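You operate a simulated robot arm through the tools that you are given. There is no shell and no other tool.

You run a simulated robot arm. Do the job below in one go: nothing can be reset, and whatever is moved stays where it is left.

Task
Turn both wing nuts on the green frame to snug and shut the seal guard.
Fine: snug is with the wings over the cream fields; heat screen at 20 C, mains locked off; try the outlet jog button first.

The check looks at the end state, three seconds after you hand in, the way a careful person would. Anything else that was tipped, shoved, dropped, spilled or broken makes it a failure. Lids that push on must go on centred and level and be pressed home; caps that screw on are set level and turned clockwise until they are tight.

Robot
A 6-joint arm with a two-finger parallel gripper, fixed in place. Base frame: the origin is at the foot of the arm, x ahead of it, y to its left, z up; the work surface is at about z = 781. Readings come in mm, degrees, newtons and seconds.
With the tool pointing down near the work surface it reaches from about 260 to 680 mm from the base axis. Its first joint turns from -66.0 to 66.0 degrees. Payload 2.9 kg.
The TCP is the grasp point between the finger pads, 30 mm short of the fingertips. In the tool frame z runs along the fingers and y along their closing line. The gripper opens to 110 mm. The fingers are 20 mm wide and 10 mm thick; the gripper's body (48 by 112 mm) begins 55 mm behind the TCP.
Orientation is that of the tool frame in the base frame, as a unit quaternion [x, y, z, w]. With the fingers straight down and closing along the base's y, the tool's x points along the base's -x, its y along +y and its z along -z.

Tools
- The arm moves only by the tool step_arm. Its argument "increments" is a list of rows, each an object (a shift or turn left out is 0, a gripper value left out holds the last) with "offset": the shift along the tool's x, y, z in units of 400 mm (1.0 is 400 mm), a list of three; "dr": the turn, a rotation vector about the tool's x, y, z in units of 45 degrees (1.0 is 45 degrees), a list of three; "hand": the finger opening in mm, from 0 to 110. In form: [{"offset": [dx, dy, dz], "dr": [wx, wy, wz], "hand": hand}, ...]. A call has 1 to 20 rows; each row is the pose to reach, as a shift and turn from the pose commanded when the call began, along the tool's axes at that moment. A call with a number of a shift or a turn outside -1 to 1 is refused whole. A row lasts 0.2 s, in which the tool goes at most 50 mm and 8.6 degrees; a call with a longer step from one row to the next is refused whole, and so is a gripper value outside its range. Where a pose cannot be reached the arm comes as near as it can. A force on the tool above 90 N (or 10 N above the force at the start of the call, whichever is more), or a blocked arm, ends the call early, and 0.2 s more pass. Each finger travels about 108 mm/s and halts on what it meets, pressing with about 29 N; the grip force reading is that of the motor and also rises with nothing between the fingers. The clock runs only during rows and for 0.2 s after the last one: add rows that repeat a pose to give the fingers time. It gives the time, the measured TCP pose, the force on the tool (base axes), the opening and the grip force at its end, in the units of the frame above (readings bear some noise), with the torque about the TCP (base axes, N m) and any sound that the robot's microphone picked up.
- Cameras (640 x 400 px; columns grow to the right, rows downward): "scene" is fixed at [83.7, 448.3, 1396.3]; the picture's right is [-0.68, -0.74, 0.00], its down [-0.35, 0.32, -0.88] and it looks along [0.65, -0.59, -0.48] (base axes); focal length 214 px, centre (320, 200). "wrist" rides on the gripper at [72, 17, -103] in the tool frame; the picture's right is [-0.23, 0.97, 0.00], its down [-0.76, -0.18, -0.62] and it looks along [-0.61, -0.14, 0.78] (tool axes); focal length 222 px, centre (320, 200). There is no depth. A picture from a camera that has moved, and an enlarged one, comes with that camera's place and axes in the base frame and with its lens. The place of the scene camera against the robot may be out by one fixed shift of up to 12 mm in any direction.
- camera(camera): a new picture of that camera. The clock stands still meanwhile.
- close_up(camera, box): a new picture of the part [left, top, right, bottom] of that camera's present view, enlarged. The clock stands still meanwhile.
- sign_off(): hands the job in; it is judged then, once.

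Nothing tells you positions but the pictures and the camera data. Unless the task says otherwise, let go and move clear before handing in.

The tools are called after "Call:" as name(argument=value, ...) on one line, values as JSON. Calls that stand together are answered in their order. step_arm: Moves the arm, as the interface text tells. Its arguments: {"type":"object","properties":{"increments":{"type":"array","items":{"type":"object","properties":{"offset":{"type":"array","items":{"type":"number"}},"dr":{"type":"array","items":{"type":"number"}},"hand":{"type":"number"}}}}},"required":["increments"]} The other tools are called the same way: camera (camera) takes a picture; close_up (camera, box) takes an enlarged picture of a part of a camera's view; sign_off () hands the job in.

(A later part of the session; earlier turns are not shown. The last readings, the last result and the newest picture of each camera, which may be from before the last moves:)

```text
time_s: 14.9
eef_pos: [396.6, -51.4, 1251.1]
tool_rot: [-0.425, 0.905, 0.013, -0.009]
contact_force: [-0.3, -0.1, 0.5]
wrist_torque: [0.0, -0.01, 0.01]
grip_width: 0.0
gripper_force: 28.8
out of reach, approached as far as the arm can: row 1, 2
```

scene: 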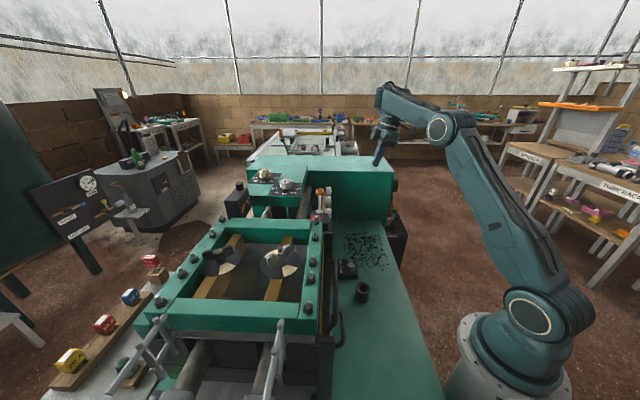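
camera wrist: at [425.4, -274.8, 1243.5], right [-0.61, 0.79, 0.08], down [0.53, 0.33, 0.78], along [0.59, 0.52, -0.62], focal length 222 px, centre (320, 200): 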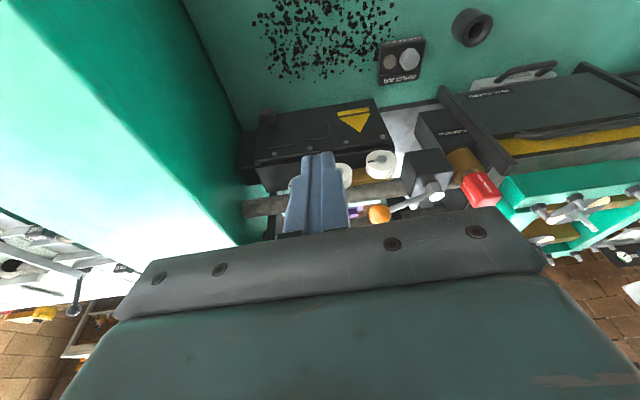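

Back over the area now. I'll unwind the wrist yaw toward the starting orientation, where the arm was well conditioned.

Call:
step_arm(increments=[{"dr": [0, 0, 0.17]}, {"dr": [0, 0, 0.34]}, {"dr": [0, 0, 0.51]}, {"dr": [0, 0, 0.68]}, {"dr": [0, 0, 0.85]}, {"dr": [0, 0, 1.0]}, {"dr": [0, 0, 1.0]}])

Call:
camera(camera="scene")

```text
time_s: 16.5
eef_pos: [397.0, -51.7, 1251.9]
tool_rot: [-0.046, 0.999, 0.009, -0.012]
contact_force: [-0.4, -0.4, -0.8]
wrist_torque: [-0.01, -0.02, 0.02]
grip_width: 0.1
gripper_force: 29.1
```

```text
taken
```

scene: 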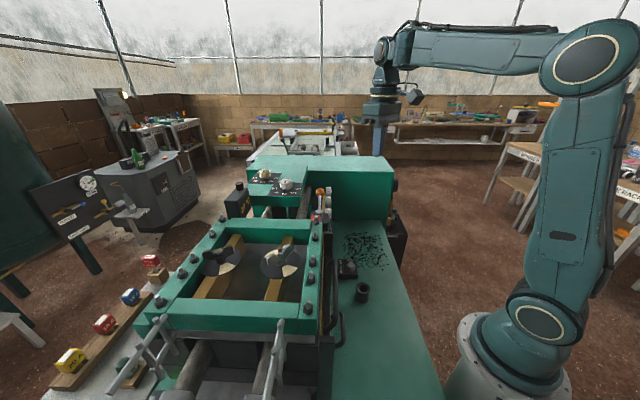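

The wrist views now show that the guard and its two cheeks stand vertically on the machine's side, with the cheek running from z≈785 up to 1033 at about (420,97). A vertical approach to the jog therefore has room. I'll go halfway down first.

Call:
step_arm(increments=[{"offset": [-0.012, 0.007, 0.1], "dr": [0.0244, -0.03, 0]}, {"offset": [-0.024, 0.014, 0.2], "dr": [0.0244, -0.03, 0]}, {"offset": [-0.036, 0.021, 0.3], "dr": [0.0244, -0.03, 0]}, {"offset": [-0.048, 0.028, 0.4], "dr": [0.0244, -0.03, 0]}, {"offset": [-0.048, 0.028, 0.4], "dr": [0.0244, -0.03, 0]}])

```text
time_s: 17.7
eef_pos: [442.9, -56.3, 1205.5]
tool_rot: [-0.046, 0.999, -0.002, -0.002]
contact_force: [-0.3, 0.2, 0.4]
wrist_torque: [-0.01, -0.03, 0.01]
grip_width: 0.1
gripper_force: 28.8
out of reach, approached as far as the arm can: row 1, 2, 3, 4, 5
```

The arm is sliding along some joint limit. I'll look at its present posture before choosing another route.

Call:
camera(camera="scene")

Call:
step_arm(increments=[{"offset": [0, 0, 0.03]}])

```text
taken
```

scene: 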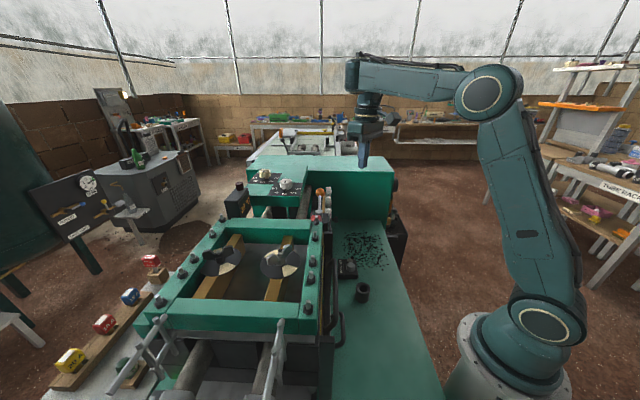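

```text
time_s: 18.1
eef_pos: [447.5, -55.1, 1202.9]
tool_rot: [-0.046, 0.999, -0.001, -0.003]
contact_force: [0.4, 0.1, 0.0]
wrist_torque: [0.04, 0.03, -0.01]
grip_width: 0.0
gripper_force: 29.2
out of reach, approached as far as the arm can: row 1
```

Call:
step_arm(increments=[{"offset": [0.05, 0, -0.1]}, {"offset": [0.05, 0, -0.1]}])

Call:
step_arm(increments=[{"dr": [0, -0.15, 0]}, {"dr": [0, -0.15, 0]}])

Call:
step_arm(increments=[{"offset": [0.06, 0, 0]}, {"offset": [0.06, 0, 0]}])

```text
time_s: 18.7
eef_pos: [426.8, -73.0, 1245.1]
tool_rot: [0.098, 0.995, 0.006, 0.001]
contact_force: [2.4, 2.7, 0.5]
wrist_torque: [-0.22, 0.13, -0.04]
grip_width: 0.0
gripper_force: 29.0
out of reach, approached as far as the arm can: row 1
```

```text
time_s: 19.3
eef_pos: [431.9, -54.1, 1245.5]
tool_rot: [-0.048, 0.997, 0.003, 0.058]
contact_force: [-0.2, 0.0, 0.6]
wrist_torque: [0.03, -0.03, 0.0]
grip_width: 0.0
gripper_force: 28.8
```

```text
time_s: 19.9
eef_pos: [407.3, -57.1, 1243.7]
tool_rot: [-0.047, 0.997, 0.002, 0.059]
contact_force: [-0.2, 0.5, -0.1]
wrist_torque: [0.01, -0.01, 0.04]
grip_width: 0.0
gripper_force: 28.8
```

Call:
step_arm(increments=[{"offset": [0, 0, 0.05]}, {"offset": [0, 0, 0.1]}, {"offset": [0, 0, 0.15]}, {"offset": [0, 0, 0.15]}])

```text
time_s: 20.9
eef_pos: [413.7, -56.1, 1183.4]
tool_rot: [-0.047, 0.997, 0.002, 0.058]
contact_force: [-0.6, -0.1, -0.1]
wrist_torque: [0.01, 0.01, -0.04]
grip_width: 0.0
gripper_force: 28.7
```

The wrist branch has cleared and straight descents work again. I'm continuing down toward the jog in steps.

Call:
step_arm(increments=[{"offset": [0.01, 0.02, 0.08]}, {"offset": [0.02, 0.045, 0.16]}, {"offset": [0.03, 0.065, 0.24]}, {"offset": [0.04, 0.088, 0.32]}, {"offset": [0.04, 0.088, 0.32]}])

```text
time_s: 22.1
eef_pos: [409.9, -22.4, 1054.7]
tool_rot: [-0.047, 0.997, 0.001, 0.059]
contact_force: [-0.3, 0.3, -0.1]
wrist_torque: [0.0, -0.01, 0.0]
grip_width: 0.0
gripper_force: 28.5
```

Call:
step_arm(increments=[{"offset": [0.005, 0, 0.07]}, {"offset": [0.01, 0, 0.14]}, {"offset": [0.015, 0, 0.21]}, {"offset": [0.02, 0, 0.28]}, {"offset": [0.025, 0.003, 0.33]}, {"offset": [0.025, 0.003, 0.33]}])

Call:
camera(camera="wrist")

Call:
camera(camera="scene")

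```text
time_s: 23.5
eef_pos: [415.5, -20.0, 922.9]
tool_rot: [-0.047, 0.997, 0.002, 0.058]
contact_force: [0.1, 0.2, 0.6]
wrist_torque: [-0.02, -0.01, 0.02]
grip_width: 0.0
gripper_force: 29.3
```

```text
taken
camera wrist: at [330.7, -9.7, 1017.3], right [0.13, 0.99, 0.02], down [0.7, -0.11, 0.71], along [0.7, -0.08, -0.71], focal length 222 px, centre (320, 200)
```

wrist: 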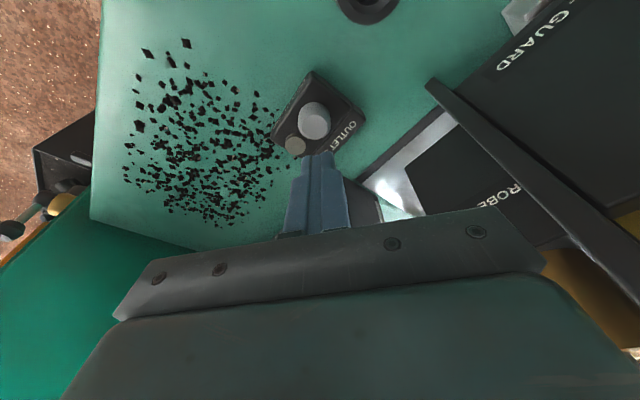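

```text
taken
```

scene: 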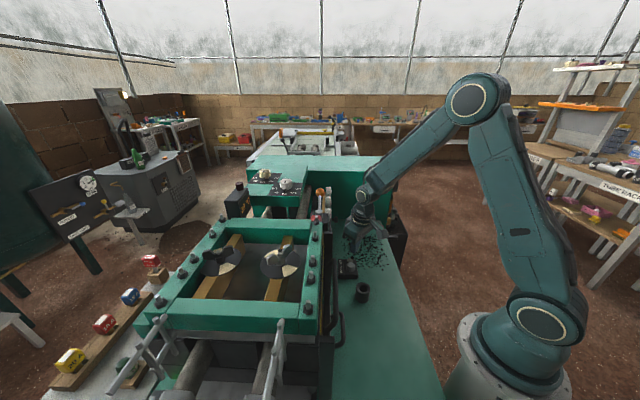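

Call:
close_up(camera="wrist", box=[260, 60, 380, 200])

Call:
close_up(camera="scene", box=[320, 220, 400, 290])

```text
2.86 times, centred on (320, 130) of wrist
camera zoom: at [330.7, -9.7, 1017.3], right [0.13, 0.99, 0.02], down [0.7, -0.11, 0.71], along [0.7, -0.08, -0.71], focal length 635 px, centre (320, 400)
```

zoom: 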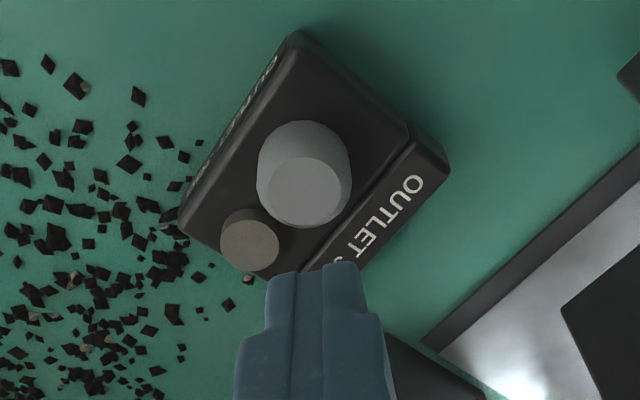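

```text
5.71 times, centred on (360, 255) of scene
camera zoom: at [83.7, 448.3, 1396.3], right [-0.68, -0.74, 0.0], down [-0.35, 0.32, -0.88], along [0.65, -0.59, -0.48], focal length 1226 px, centre (91, -114)
```

zoom: 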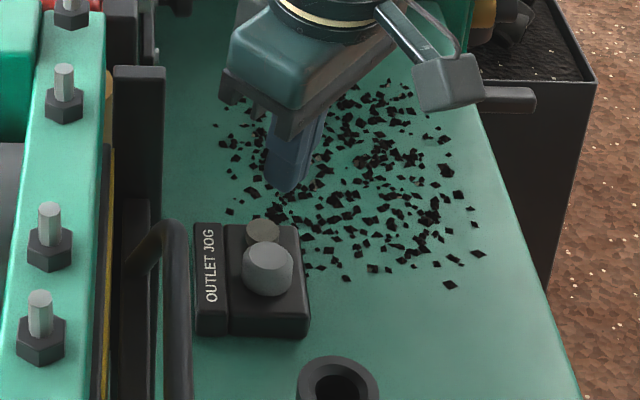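

The button top is refined to about (426,-21,823), and the fingertip lines up. I'm descending to just above it.

Call:
step_arm(increments=[{"offset": [0.0015, -0.001, 0.05]}, {"offset": [0.003, -0.002, 0.1]}, {"offset": [0.0045, -0.003, 0.15]}, {"offset": [0.0045, -0.003, 0.155]}])

Call:
close_up(camera="wrist", box=[260, 60, 380, 200])

Call:
close_up(camera="scene", box=[320, 220, 400, 290])

```text
time_s: 24.5
eef_pos: [420.8, -19.7, 861.5]
tool_rot: [-0.046, 0.997, 0.001, 0.058]
contact_force: [0.7, -0.3, -0.8]
wrist_torque: [-0.03, 0.03, -0.03]
grip_width: 0.3
gripper_force: 29.0
```

```text
2.86 times, centred on (320, 130) of wrist
camera zoom: at [336.0, -9.9, 956.4], right [0.13, 0.99, 0.02], down [0.7, -0.11, 0.71], along [0.7, -0.08, -0.71], focal length 635 px, centre (320, 400)
```

zoom: 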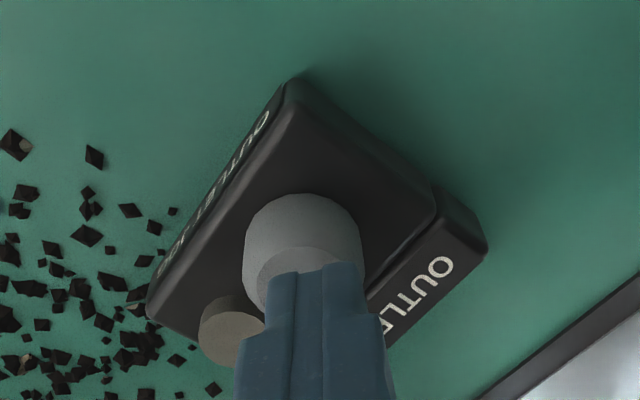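

```text
5.71 times, centred on (360, 255) of scene
camera zoom: at [83.7, 448.3, 1396.3], right [-0.68, -0.74, 0.0], down [-0.35, 0.32, -0.88], along [0.65, -0.59, -0.48], focal length 1226 px, centre (91, -114)
```

zoom: 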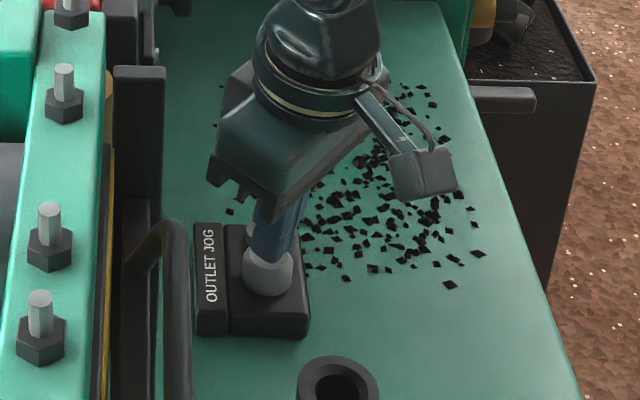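

The tip is nearly on the button. I'm pressing down in small steps.

Call:
step_arm(increments=[{"offset": [0, 0, 0.01]}, {"offset": [0, 0, 0.02]}, {"offset": [0, 0, 0.03]}])

```text
time_s: 25.3
eef_pos: [421.7, -20.4, 849.7]
tool_rot: [-0.047, 0.997, 0.002, 0.058]
contact_force: [-0.4, 0.7, 1.8]
wrist_torque: [0.04, 0.01, -0.02]
grip_width: 0.1
gripper_force: 29.2
```

Call:
step_arm(increments=[{"offset": [0, 0, 0.005]}, {"offset": [0, 0, 0.01]}])

Call:
close_up(camera="scene", box=[320, 220, 400, 290])

```text
time_s: 25.9
eef_pos: [421.3, -19.9, 844.8]
tool_rot: [-0.048, 0.997, 0.002, 0.058]
contact_force: [-4.3, 1.6, 10.6]
wrist_torque: [0.04, 0.15, -0.04]
grip_width: 0.0
gripper_force: 29.0
heard: click
```

```text
5.71 times, centred on (360, 255) of scene
camera zoom: at [83.5, 448.4, 1396.3], right [-0.68, -0.74, 0.0], down [-0.35, 0.32, -0.88], along [0.65, -0.59, -0.48], focal length 1226 px, centre (91, -114)
```

zoom: 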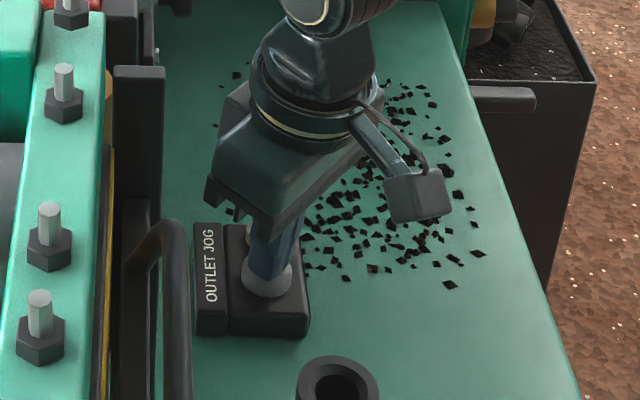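

A click was heard with 10 N of press. I'm checking for any sign of life (lamp, screens, movement) while it is held, then I'll release.

Call:
close_up(camera="wrist", box=[220, 60, 420, 220])

Call:
camera(camera="scene")

Call:
step_arm(increments=[{"offset": [0, 0, 0]}, {"offset": [0, 0, 0]}, {"offset": [0, 0, 0]}])

Call:
camera(camera="scene")

```text
2.50 times, centred on (320, 140) of wrist
camera zoom: at [337.1, -10.0, 940.5], right [0.13, 0.99, 0.03], down [0.7, -0.11, 0.71], along [0.7, -0.08, -0.71], focal length 555 px, centre (320, 350)
```

zoom: 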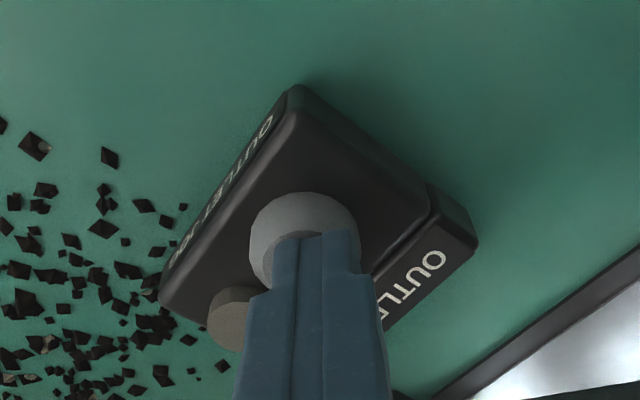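

```text
taken
```

scene: 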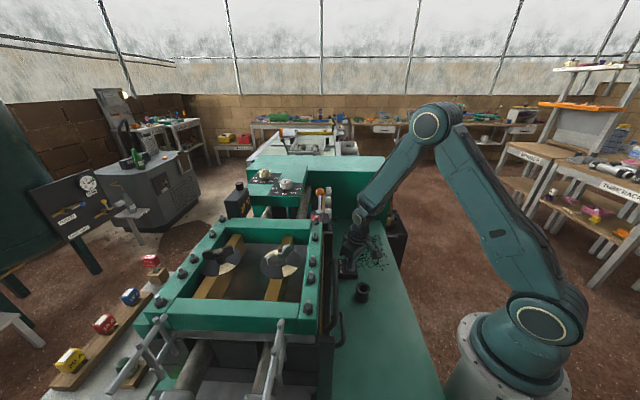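

```text
time_s: 26.7
eef_pos: [421.7, -20.5, 845.1]
tool_rot: [-0.046, 0.997, 0.002, 0.058]
contact_force: [-2.9, 2.3, 13.1]
wrist_torque: [0.05, 0.14, 0.0]
grip_width: 0.0
gripper_force: 29.0
```

```text
taken
```

scene: 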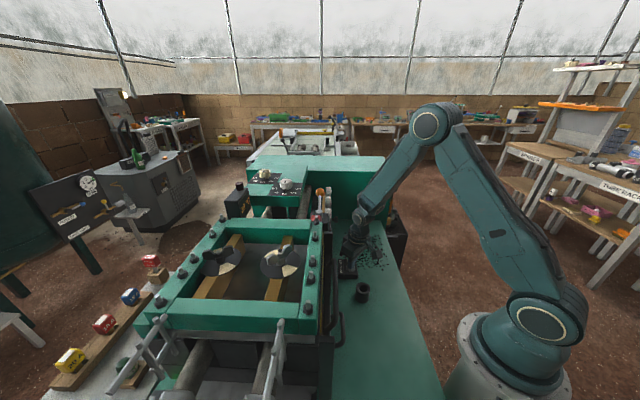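

Nothing responded to the jog: no lamp and no movement, so the machine is dead. I'm retracting straight back.

Call:
step_arm(increments=[{"offset": [0, 0, -0.05]}, {"offset": [0, 0, -0.15]}, {"offset": [0, 0, -0.25]}, {"offset": [0, 0, -0.35]}, {"offset": [0, 0, -0.45]}, {"offset": [0, 0, -0.5]}, {"offset": [0, 0, -0.5]}])

Call:
camera(camera="wrist")

Call:
close_up(camera="scene", box=[320, 220, 400, 290])

```text
time_s: 28.3
eef_pos: [398.3, -21.9, 1042.1]
tool_rot: [-0.047, 0.997, 0.001, 0.057]
contact_force: [0.0, 0.2, -0.2]
wrist_torque: [0.02, 0.0, 0.03]
grip_width: 0.0
gripper_force: 29.3
```

```text
taken
camera wrist: at [314.5, -11.3, 1138.3], right [0.13, 0.99, 0.02], down [0.7, -0.11, 0.71], along [0.7, -0.08, -0.71], focal length 222 px, centre (320, 200)
```

wrist: 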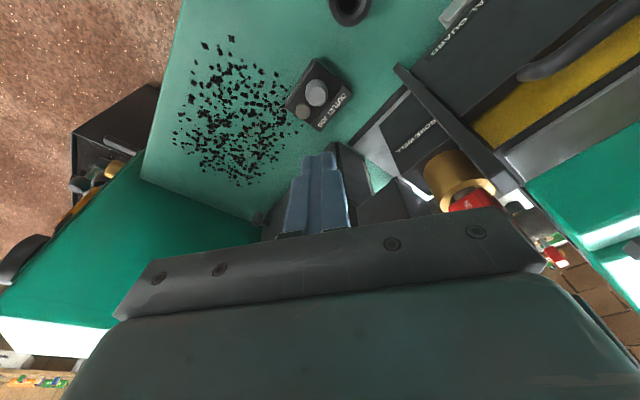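

```text
5.71 times, centred on (360, 255) of scene
camera zoom: at [83.7, 448.3, 1396.3], right [-0.68, -0.74, 0.0], down [-0.35, 0.32, -0.88], along [0.65, -0.59, -0.48], focal length 1226 px, centre (91, -114)
```

zoom: 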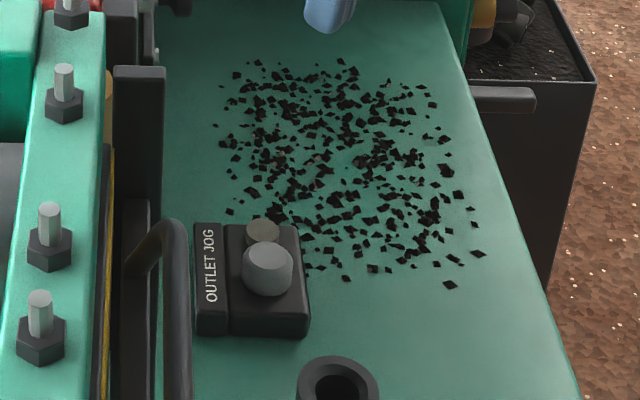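

The jog box is intact and unmoved. Next is the nuts: I'll rise and take a close view from above nut A, near (397,274).

Call:
step_arm(increments=[{"offset": [-0.017, 0, -0.106], "dr": [0, 0.04, 0]}, {"offset": [-0.033, 0, -0.211], "dr": [0, 0.08, 0]}, {"offset": [-0.05, 0, -0.317], "dr": [0, 0.12, 0]}, {"offset": [-0.067, -0.002, -0.4225], "dr": [0, 0.149, 0]}, {"offset": [-0.077, 0.1, -0.42], "dr": [0, 0.149, 0]}, {"offset": [-0.087, 0.2, -0.42], "dr": [0, 0.149, 0]}, {"offset": [-0.097, 0.3, -0.42], "dr": [0, 0.149, 0]}, {"offset": [-0.107, 0.4, -0.418], "dr": [0, 0.149, 0]}, {"offset": [-0.117, 0.5, -0.417], "dr": [0, 0.149, 0]}, {"offset": [-0.127, 0.61, -0.416], "dr": [0, 0.149, 0]}, {"offset": [-0.136, 0.727, -0.415], "dr": [0, 0.149, 0]}, {"offset": [-0.136, 0.727, -0.415], "dr": [0, 0.149, 0]}])

Call:
camera(camera="wrist")

Call:
close_up(camera="wrist", box=[240, 40, 440, 200])

```text
time_s: 30.9
eef_pos: [406.1, 271.6, 1214.9]
tool_rot: [-0.047, 0.999, 0.0, -0.001]
contact_force: [0.2, -0.9, -0.8]
wrist_torque: [0.0, 0.03, 0.0]
grip_width: 0.0
gripper_force: 29.4
```

```text
taken
camera wrist: at [333.4, 283.4, 1318.4], right [0.14, 0.99, 0.0], down [0.78, -0.11, 0.62], along [0.62, -0.08, -0.78], focal length 222 px, centre (320, 200)
```

wrist: 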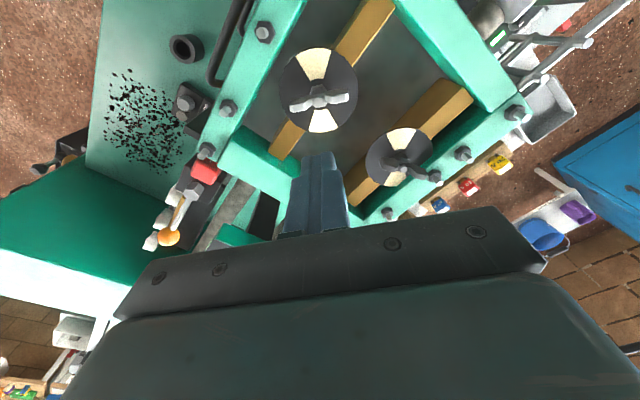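

```text
2.50 times, centred on (340, 120) of wrist
camera zoom: at [333.4, 283.4, 1318.4], right [0.14, 0.99, 0.0], down [0.78, -0.11, 0.62], along [0.62, -0.08, -0.78], focal length 555 px, centre (270, 400)
```

zoom: 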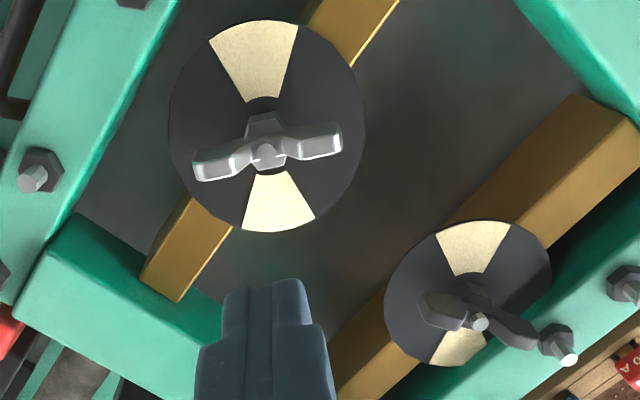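

Call:
close_up(camera="wrist", box=[270, 35, 370, 140])

Call:
close_up(camera="wrist", box=[355, 115, 455, 200])

Call:
close_up(camera="scene", box=[190, 225, 310, 300])

```text
3.81 times, centred on (320, 88) of wrist
camera zoom: at [333.4, 283.4, 1318.4], right [0.14, 0.99, 0.0], down [0.78, -0.11, 0.62], along [0.62, -0.08, -0.78], focal length 846 px, centre (320, 629)
```

zoom: 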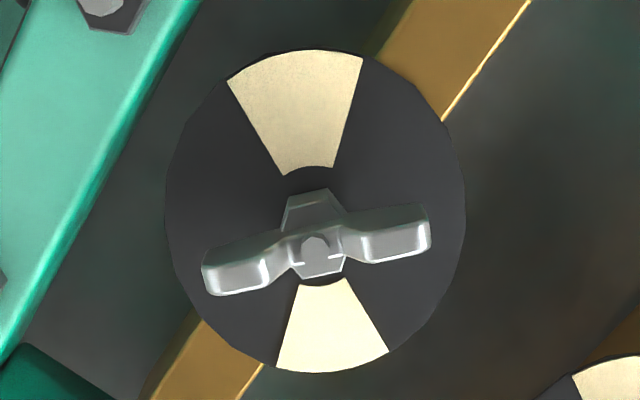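

```text
4.71 times, centred on (405, 158) of wrist
camera zoom: at [333.4, 283.4, 1318.4], right [0.14, 0.99, 0.0], down [0.78, -0.11, 0.62], along [0.62, -0.08, -0.78], focal length 1045 px, centre (-80, 400)
```

zoom: 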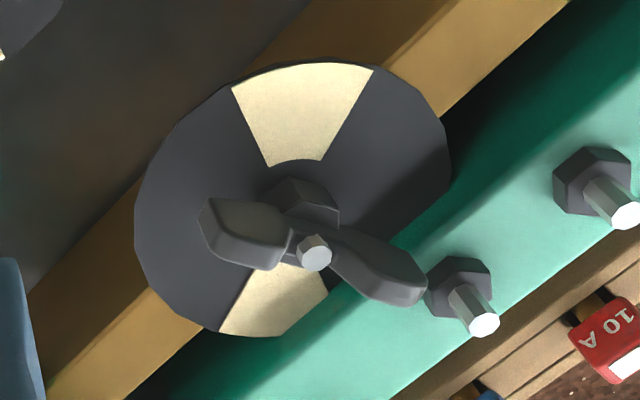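

```text
5.33 times, centred on (250, 262) of scene
camera zoom: at [83.7, 448.4, 1396.3], right [-0.68, -0.74, 0.0], down [-0.35, 0.32, -0.88], along [0.65, -0.59, -0.48], focal length 1144 px, centre (693, -133)
```

zoom: 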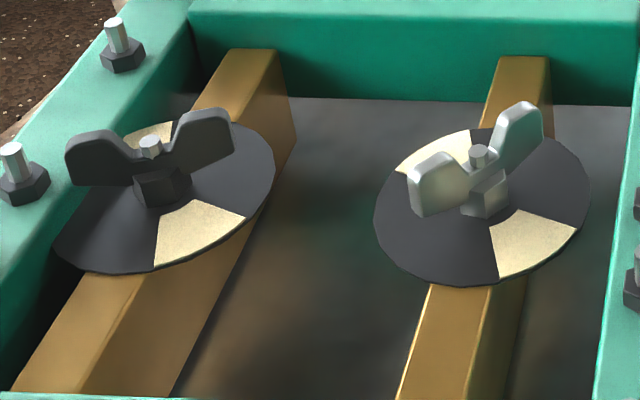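

Nut A's axis is at (395.6,274.6) with the disc at z≈1053. Its wings lie at about 93°, and the cream fields lie along x (0°, ±25°). Nut B is at about (491,368) with its wings at about 66°. Both need a clockwise turn. I'll grip A's inner wing off-centre, starting by opening to 40 mm and yawing round.

Call:
step_arm(increments=[{"offset": [0.005, -0.008, 0.02], "dr": [0, 0, -0.16], "hand": 40}, {"offset": [0.01, -0.016, 0.04], "dr": [0, 0, -0.32]}, {"offset": [0.015, -0.024, 0.06], "dr": [0, 0, -0.48]}, {"offset": [0.02, -0.032, 0.08], "dr": [0, 0, -0.64]}, {"offset": [0.025, -0.04, 0.1], "dr": [0, 0, -0.8]}, {"offset": [0.027, -0.045, 0.1], "dr": [0, 0, -0.97]}, {"offset": [0.027, -0.045, 0.1], "dr": [0, 0, -0.97]}])

Call:
step_arm(increments=[{"dr": [0, 0, -0.16]}, {"dr": [0, 0, -0.32]}, {"dr": [0, 0, -0.48]}, {"dr": [0, 0, -0.64]}, {"dr": [0, 0, -0.8]}, {"dr": [0, 0, -0.976]}, {"dr": [0, 0, -0.976]}])

Call:
camera(camera="wrist")

```text
time_s: 32.5
eef_pos: [396.1, 251.4, 1174.8]
tool_rot: [-0.416, 0.909, 0.0, -0.001]
contact_force: [-0.3, -1.3, -0.4]
wrist_torque: [0.0, -0.04, -0.01]
grip_width: 40.1
gripper_force: 0.0
```

```text
time_s: 34.1
eef_pos: [397.1, 251.1, 1174.0]
tool_rot: [0.725, -0.688, 0.0, 0.0]
contact_force: [0.5, -0.1, -0.2]
wrist_torque: [-0.01, 0.01, 0.02]
grip_width: 39.9
gripper_force: 0.2
```

```text
taken
camera wrist: at [385.1, 179.6, 1278.2], right [-0.98, 0.18, 0.0], down [0.14, 0.77, 0.62], along [0.11, 0.61, -0.78], focal length 222 px, centre (320, 200)
```

wrist: 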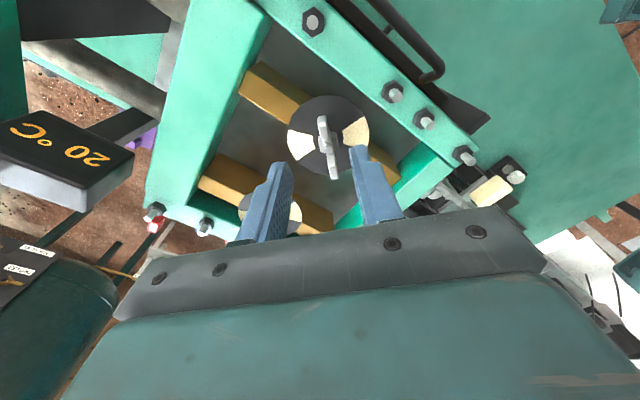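

Call:
close_up(camera="wrist", box=[250, 80, 410, 220])

```text
2.86 times, centred on (330, 150) of wrist
camera zoom: at [385.1, 179.6, 1278.2], right [-0.98, 0.18, 0.0], down [0.14, 0.77, 0.62], along [0.11, 0.61, -0.78], focal length 635 px, centre (291, 343)
```

zoom: 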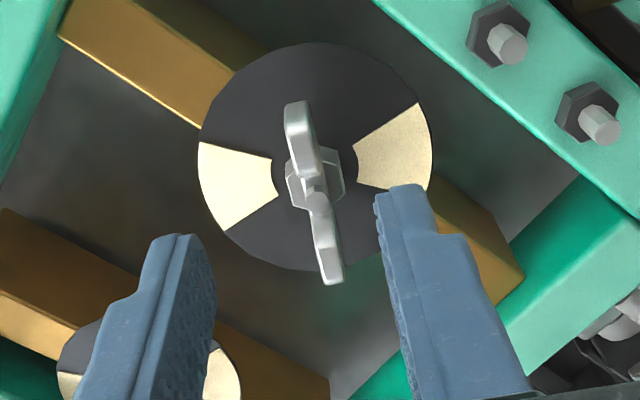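

The fingers straddle the inner wing with about 2.5 mm of offset to correct. I'm shifting and descending to just around the wing.

Call:
step_arm(increments=[{"offset": [-0.005, 0.0055, 0.06]}, {"offset": [-0.005, 0.0055, 0.12]}, {"offset": [-0.005, 0.0055, 0.17]}, {"offset": [-0.005, 0.0055, 0.17]}])

Call:
close_up(camera="wrist", box=[230, 60, 430, 220])

Call:
close_up(camera="scene", box=[230, 200, 340, 290])

```text
time_s: 35.1
eef_pos: [393.5, 253.1, 1107.7]
tool_rot: [0.724, -0.69, 0.001, 0.001]
contact_force: [0.7, -0.5, -0.1]
wrist_torque: [-0.03, 0.02, -0.01]
grip_width: 40.4
gripper_force: 0.0
```

```text
2.50 times, centred on (330, 140) of wrist
camera zoom: at [381.5, 181.1, 1211.1], right [-0.98, 0.18, 0.0], down [0.14, 0.77, 0.62], along [0.11, 0.61, -0.78], focal length 555 px, centre (295, 350)
```

zoom: 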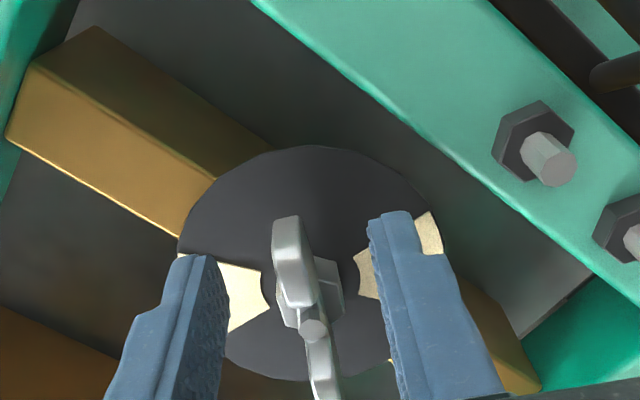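

```text
4.44 times, centred on (285, 245) of scene
camera zoom: at [83.7, 448.3, 1396.3], right [-0.68, -0.74, 0.0], down [-0.35, 0.32, -0.88], along [0.65, -0.59, -0.48], focal length 953 px, centre (476, 0)
```

zoom: 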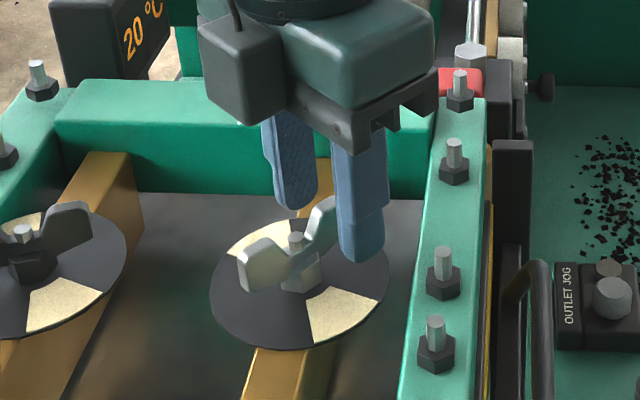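

The fingers are nicely around the inner wing, with no contact. I'm lowering 15 mm and closing.

Call:
step_arm(increments=[{"offset": [0, 0, 0.02]}, {"offset": [0, 0, 0.038]}, {"offset": [0, 0, 0.038], "hand": 20}, {"offset": [0, 0, 0.038], "hand": 0}, {"offset": [0, 0, 0.038], "hand": 0}])

Call:
close_up(camera="wrist", box=[230, 60, 430, 220])

Call:
close_up(camera="scene", box=[230, 200, 340, 290])

```text
time_s: 36.3
eef_pos: [393.6, 253.7, 1092.3]
tool_rot: [0.725, -0.688, 0.0, 0.003]
contact_force: [-12.1, -2.4, 2.1]
wrist_torque: [-0.39, -0.28, 0.26]
grip_width: 7.8
gripper_force: 45.3
```

```text
2.50 times, centred on (330, 140) of wrist
camera zoom: at [381.6, 180.9, 1196.1], right [-0.98, 0.18, 0.0], down [0.14, 0.77, 0.62], along [0.11, 0.61, -0.78], focal length 555 px, centre (295, 350)
```

zoom: 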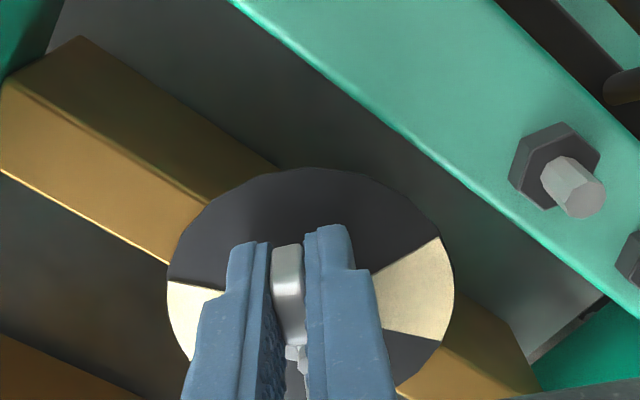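

```text
4.44 times, centred on (285, 245) of scene
camera zoom: at [83.3, 448.3, 1396.3], right [-0.68, -0.74, 0.0], down [-0.35, 0.32, -0.88], along [0.65, -0.59, -0.48], focal length 953 px, centre (476, 0)
```

zoom: 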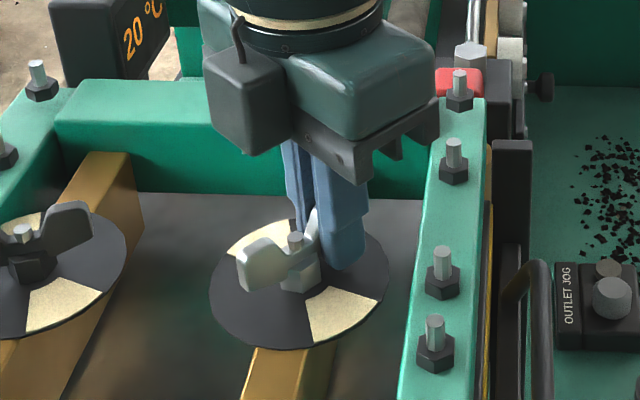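

The wing is held at 7.8 mm. I'm turning clockwise about the nut axis, 15° first, to feel the torque.

Call:
step_arm(increments=[{"offset": [-0.0004, 0.0046, 0], "dr": [0, 0, 0.111]}, {"offset": [-0.0013, 0.0092, 0], "dr": [0, 0, 0.222]}, {"offset": [-0.0025, 0.0137, 0], "dr": [0, 0, 0.333]}, {"offset": [-0.0025, 0.0137, 0], "dr": [0, 0, 0.333]}])

Call:
close_up(camera="scene", box=[230, 200, 340, 290])

```text
time_s: 37.3
eef_pos: [388.7, 251.9, 1092.8]
tool_rot: [-0.629, 0.778, -0.001, -0.003]
contact_force: [-17.7, -9.1, 4.3]
wrist_torque: [-0.13, -0.02, 0.31]
grip_width: 7.9
gripper_force: 44.6
```

```text
4.44 times, centred on (285, 245) of scene
camera zoom: at [83.1, 448.0, 1396.4], right [-0.68, -0.74, 0.0], down [-0.35, 0.32, -0.88], along [0.65, -0.59, -0.48], focal length 953 px, centre (476, 0)
```

zoom: 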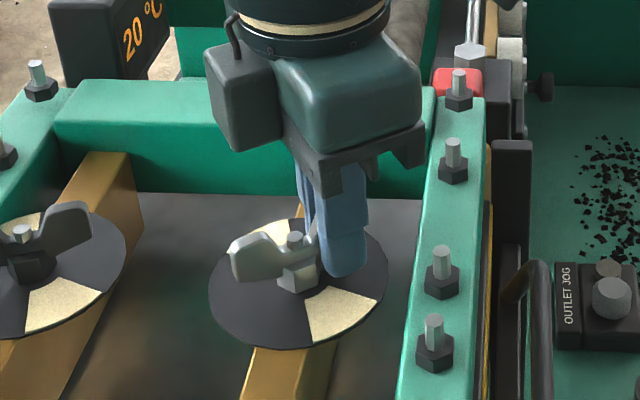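

The nut turns with a light, steady torque. I'm continuing clockwise another 30°.

Call:
step_arm(increments=[{"offset": [-0.0008, 0.0069, 0], "dr": [0, 0, 0.1667]}, {"offset": [-0.0025, 0.0137, 0], "dr": [0, 0, 0.3333]}, {"offset": [-0.0051, 0.0201, 0], "dr": [0, 0, 0.5]}, {"offset": [-0.0085, 0.0262, 0], "dr": [0, 0, 0.6667]}, {"offset": [-0.0085, 0.0262, 0], "dr": [0, 0, 0.6667]}])

Call:
close_up(camera="scene", box=[230, 200, 340, 290])

Call:
close_up(camera="wrist", box=[230, 60, 430, 220])

```text
time_s: 38.5
eef_pos: [378.9, 257.5, 1091.6]
tool_rot: [-0.404, 0.915, -0.001, -0.004]
contact_force: [-14.4, -21.5, 4.7]
wrist_torque: [-0.28, 0.19, -0.07]
grip_width: 8.2
gripper_force: 44.6
```

```text
4.44 times, centred on (285, 245) of scene
camera zoom: at [83.2, 447.7, 1396.5], right [-0.68, -0.74, 0.0], down [-0.35, 0.32, -0.88], along [0.65, -0.59, -0.48], focal length 953 px, centre (476, 0)
```

zoom: 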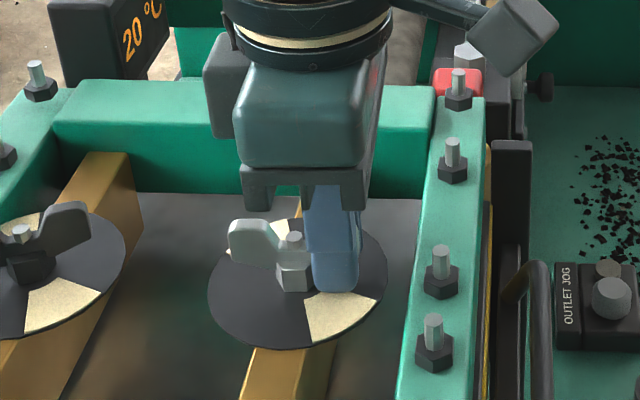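

```text
2.50 times, centred on (330, 140) of wrist
camera zoom: at [319.3, 217.6, 1197.1], right [-0.57, 0.82, 0.0], down [0.65, 0.45, 0.62], along [0.51, 0.35, -0.79], focal length 555 px, centre (295, 350)
```

zoom: 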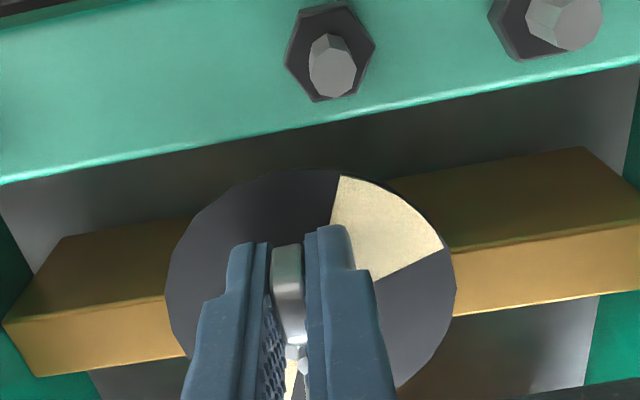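

It has turned about 45° and I'm feeling radial push from the hub, so I'll ease outward 3 mm and continue another 30°.

Call:
step_arm(increments=[{"offset": [0.0075, 0, 0]}, {"offset": [0.0066, 0.0079, 0], "dr": [0, 0, 0.1667]}, {"offset": [0.0047, 0.0156, 0], "dr": [0, 0, 0.3333]}, {"offset": [0.0018, 0.023, 0], "dr": [0, 0, 0.5]}, {"offset": [-0.002, 0.03, 0], "dr": [0, 0, 0.6667]}, {"offset": [-0.002, 0.03, 0], "dr": [0, 0, 0.6667]}])

Call:
close_up(camera="scene", box=[230, 200, 340, 290])

Call:
close_up(camera="wrist", box=[230, 60, 430, 220])

```text
time_s: 39.9
eef_pos: [372.7, 266.1, 1092.0]
tool_rot: [-0.152, 0.988, -0.001, 0.0]
contact_force: [19.4, -18.9, -4.0]
wrist_torque: [-0.41, 0.69, -0.45]
grip_width: 7.7
gripper_force: 45.3
```

```text
4.44 times, centred on (285, 245) of scene
camera zoom: at [84.4, 447.8, 1396.4], right [-0.68, -0.74, 0.0], down [-0.35, 0.32, -0.88], along [0.65, -0.59, -0.48], focal length 953 px, centre (476, 0)
```

zoom: 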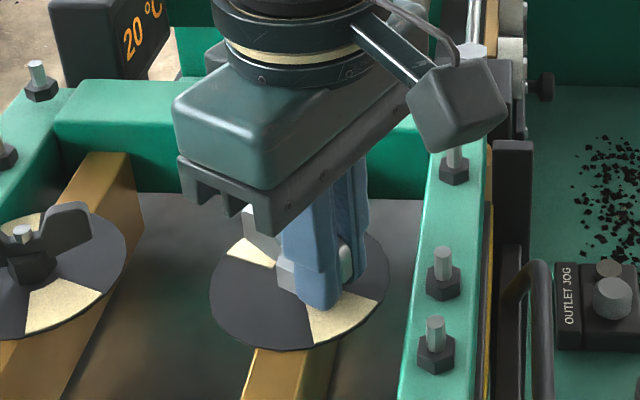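

```text
2.50 times, centred on (330, 140) of wrist
camera zoom: at [300.2, 262.3, 1196.1], right [-0.08, 1.0, 0.0], down [0.78, 0.06, 0.62], along [0.62, 0.05, -0.78], focal length 555 px, centre (295, 350)
```

zoom: 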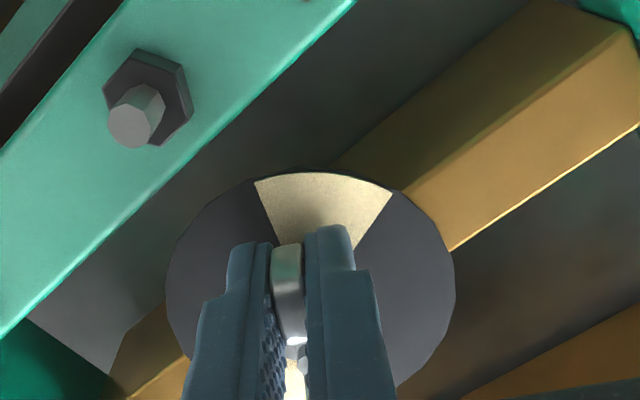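

The wing is now at about 17° and entering the cream. I'm taking the last 17.5° in gentle steps while watching the torque.

Call:
step_arm(increments=[{"offset": [-0.0006, 0.0063, 0], "dr": [0, 0, 0.1333]}, {"offset": [-0.0019, 0.0126, 0], "dr": [0, 0, 0.2667]}, {"offset": [-0.0036, 0.0181, 0], "dr": [0, 0, 0.389]}, {"offset": [-0.0036, 0.0181, 0], "dr": [0, 0, 0.389]}])

Call:
close_up(camera="wrist", box=[230, 60, 430, 220])

```text
time_s: 40.9
eef_pos: [372.9, 272.2, 1091.8]
tool_rot: [0.002, 1.0, -0.001, 0.0]
contact_force: [16.5, -30.3, 1.5]
wrist_torque: [-0.24, 0.28, -0.62]
grip_width: 7.9
gripper_force: 45.4
```

```text
2.50 times, centred on (330, 140) of wrist
camera zoom: at [301.2, 291.6, 1196.4], right [0.23, 0.97, 0.0], down [0.76, -0.18, 0.62], along [0.61, -0.15, -0.78], focal length 555 px, centre (295, 350)
```

zoom: 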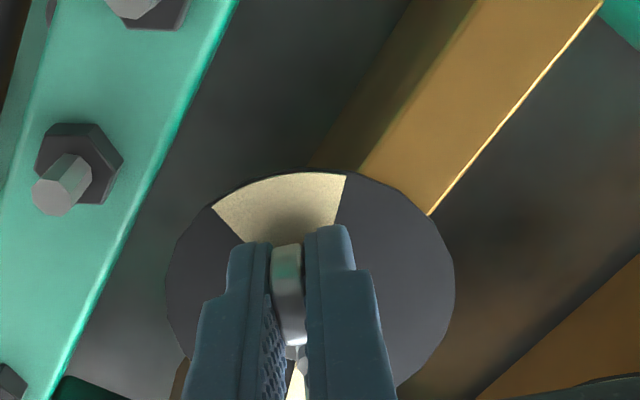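

The wing sits over the middle of the cream field. I'm relieving the side load, opening, and rising.

Call:
step_arm(increments=[{"offset": [0.003, -0.006, 0]}, {"offset": [0.003, -0.006, 0], "hand": 14}, {"offset": [0.003, -0.006, 0], "hand": 40}, {"offset": [0.003, -0.006, 0], "hand": 40}])

Call:
step_arm(increments=[{"offset": [0, 0, -0.08]}, {"offset": [0, 0, -0.17]}, {"offset": [0, 0, -0.25]}, {"offset": [0, 0, -0.25]}])

Call:
camera(camera="wrist")

Call:
close_up(camera="scene", box=[190, 220, 310, 300])

```text
time_s: 41.9
eef_pos: [370.2, 274.8, 1092.7]
tool_rot: [-0.005, 1.0, -0.001, 0.001]
contact_force: [0.3, -0.5, -0.5]
wrist_torque: [0.01, 0.02, 0.01]
grip_width: 40.1
gripper_force: 0.1
```

```text
time_s: 42.9
eef_pos: [369.0, 272.4, 1191.4]
tool_rot: [-0.004, 1.0, -0.001, 0.0]
contact_force: [-0.3, -0.2, 0.7]
wrist_torque: [-0.01, 0.01, 0.02]
grip_width: 39.7
gripper_force: 0.1
```

```text
taken
camera wrist: at [297.7, 290.9, 1295.9], right [0.22, 0.98, 0.0], down [0.76, -0.17, 0.62], along [0.61, -0.14, -0.78], focal length 222 px, centre (320, 200)
```

wrist: 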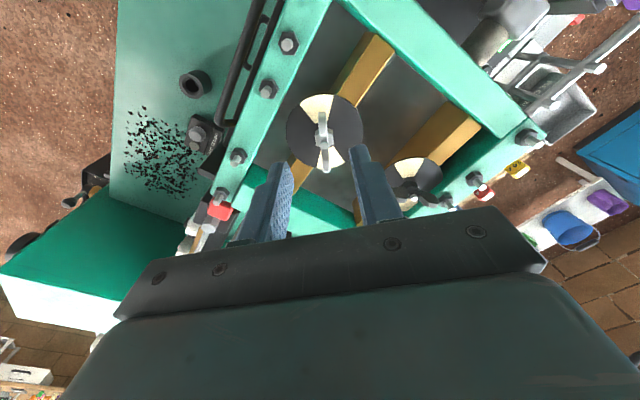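

```text
5.00 times, centred on (250, 260) of scene
camera zoom: at [83.7, 448.3, 1396.3], right [-0.68, -0.74, 0.0], down [-0.35, 0.32, -0.88], along [0.65, -0.59, -0.48], focal length 1072 px, centre (670, -100)
```

zoom: 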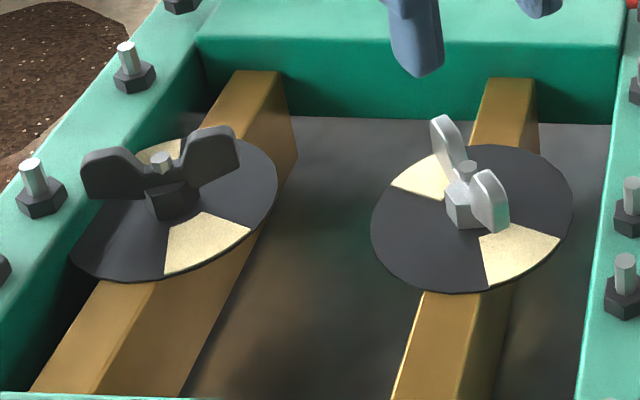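

Call:
close_up(camera="wrist", box=[280, 80, 370, 180])

Call:
close_up(camera="wrist", box=[375, 140, 455, 210])

```text
4.00 times, centred on (325, 130) of wrist
camera zoom: at [297.7, 290.9, 1295.9], right [0.22, 0.98, 0.0], down [0.76, -0.17, 0.62], along [0.61, -0.14, -0.78], focal length 888 px, centre (300, 480)
```

zoom: 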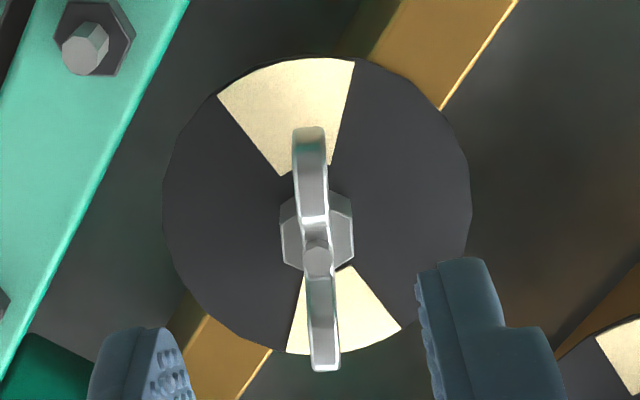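

```text
5.71 times, centred on (415, 175) of wrist
camera zoom: at [297.7, 290.9, 1295.9], right [0.22, 0.98, 0.0], down [0.76, -0.17, 0.62], along [0.61, -0.14, -0.78], focal length 1269 px, centre (-223, 343)
```

zoom: 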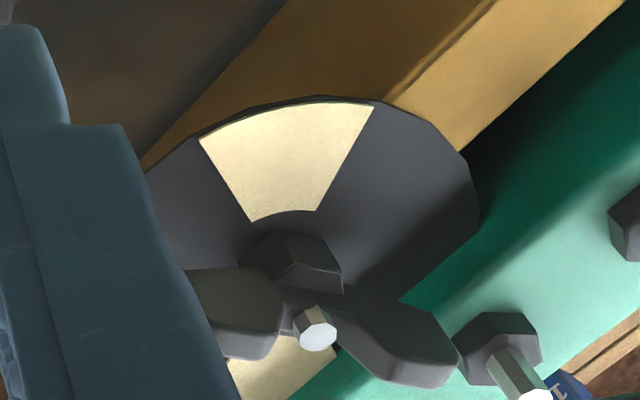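

Nut A is over its cream fields, about 9° past the centre line. Next is nut B, whose bias-corrected axis is about (488.5,367.3) with the wing at 66°. I'm moving to its inner wing at a lowered height to stay within reach.

Call:
step_arm(increments=[{"offset": [-0.01, 0.005, 0.07], "dr": [0, 0, -0.13]}, {"offset": [-0.05, 0.03, 0.12], "dr": [0, 0, -0.26]}, {"offset": [-0.09, 0.06, 0.13], "dr": [0, 0, -0.39]}, {"offset": [-0.135, 0.09, 0.135], "dr": [0, 0, -0.52]}, {"offset": [-0.18, 0.12, 0.14], "dr": [0, 0, -0.65]}, {"offset": [-0.225, 0.15, 0.14], "dr": [0, 0, -0.78]}, {"offset": [-0.2765, 0.181, 0.14], "dr": [0, 0, -0.9]}, {"offset": [-0.2765, 0.181, 0.14], "dr": [0, 0, -0.9]}])

Call:
step_arm(increments=[{"dr": [0, 0, -0.15]}, {"dr": [0, 0, -0.3]}, {"dr": [0, 0, -0.45]}, {"dr": [0, 0, -0.564]}, {"dr": [0, 0, -0.564]}])

Call:
camera(camera="wrist")

Call:
close_up(camera="wrist", box=[230, 60, 430, 220])

Call:
close_up(camera="scene", box=[170, 190, 310, 300])

```text
time_s: 44.7
eef_pos: [481.1, 346.7, 1135.6]
tool_rot: [-0.35, 0.937, 0.0, -0.001]
contact_force: [0.5, 0.0, -0.9]
wrist_torque: [-0.01, 0.01, 0.0]
grip_width: 40.3
gripper_force: 0.0
```

```text
time_s: 45.9
eef_pos: [480.3, 346.2, 1135.9]
tool_rot: [-0.547, 0.837, 0.0, -0.001]
contact_force: [-0.4, 0.7, -0.5]
wrist_torque: [-0.02, -0.02, -0.01]
grip_width: 40.0
gripper_force: 0.0
```

```text
taken
camera wrist: at [436.4, 288.3, 1239.3], right [-0.8, 0.6, 0.0], down [0.47, 0.63, 0.62], along [0.37, 0.5, -0.78], focal length 222 px, centre (320, 200)
```

wrist: 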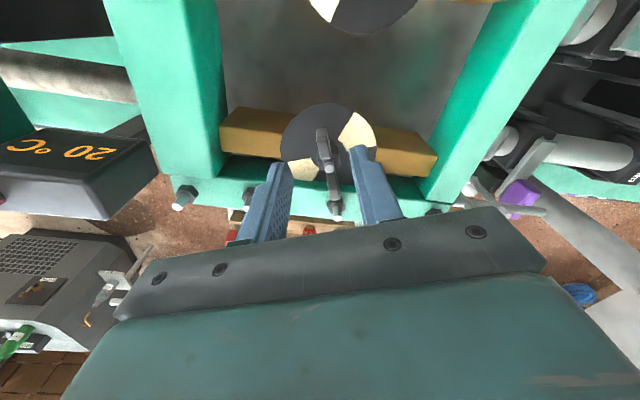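

```text
2.50 times, centred on (330, 140) of wrist
camera zoom: at [436.4, 288.3, 1239.3], right [-0.8, 0.6, 0.0], down [0.47, 0.63, 0.62], along [0.37, 0.5, -0.78], focal length 555 px, centre (295, 350)
```

zoom: 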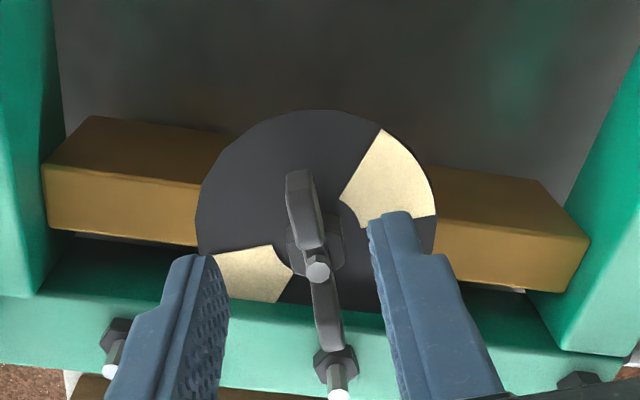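

```text
3.64 times, centred on (240, 245) of scene
camera zoom: at [83.7, 448.3, 1396.3], right [-0.68, -0.74, 0.0], down [-0.35, 0.32, -0.88], along [0.65, -0.59, -0.48], focal length 780 px, centre (611, 36)
```

zoom: 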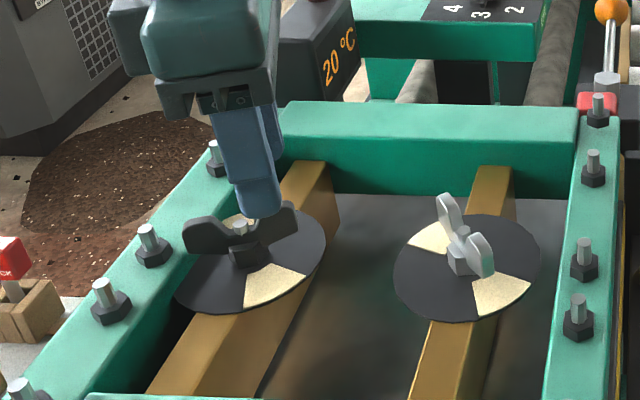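

The fingers are parallel to B's inner wing. I'm correcting 3.8 mm sideways and 3.3 mm outward, then lowering partway and checking.

Call:
step_arm(increments=[{"offset": [0.0083, 0.0095, 0.0]}, {"offset": [0.0083, 0.0095, 0.035]}, {"offset": [0.0083, 0.0095, 0.07]}, {"offset": [0.0083, 0.0095, 0.07]}])

Call:
close_up(camera="wrist", box=[230, 60, 430, 220])

Call:
close_up(camera="scene", box=[170, 190, 310, 300])

```text
time_s: 46.9
eef_pos: [474.4, 345.3, 1108.6]
tool_rot: [-0.546, 0.837, 0.0, 0.0]
contact_force: [0.1, 0.1, -0.5]
wrist_torque: [0.0, 0.02, 0.01]
grip_width: 40.1
gripper_force: 0.0
```

```text
2.50 times, centred on (330, 140) of wrist
camera zoom: at [431.1, 286.7, 1212.3], right [-0.8, 0.6, 0.0], down [0.47, 0.63, 0.62], along [0.37, 0.5, -0.78], focal length 555 px, centre (295, 350)
```

zoom: 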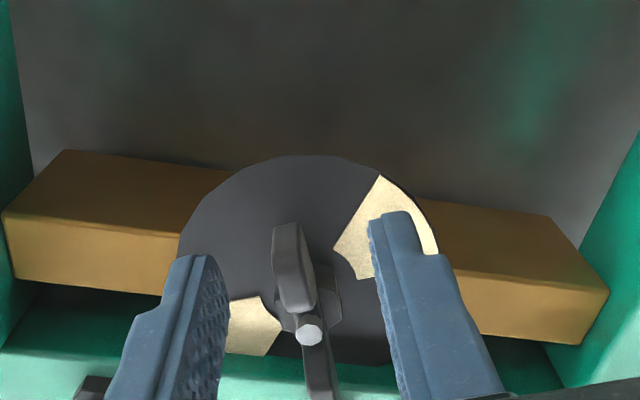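

```text
3.64 times, centred on (240, 245) of scene
camera zoom: at [83.7, 448.3, 1396.3], right [-0.68, -0.74, 0.0], down [-0.35, 0.32, -0.88], along [0.65, -0.59, -0.48], focal length 780 px, centre (611, 36)
```

zoom: 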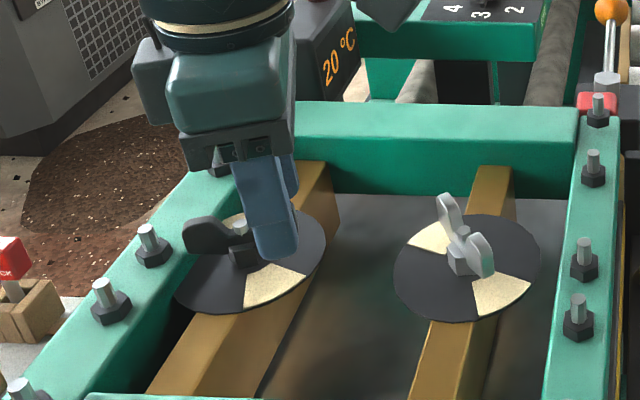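

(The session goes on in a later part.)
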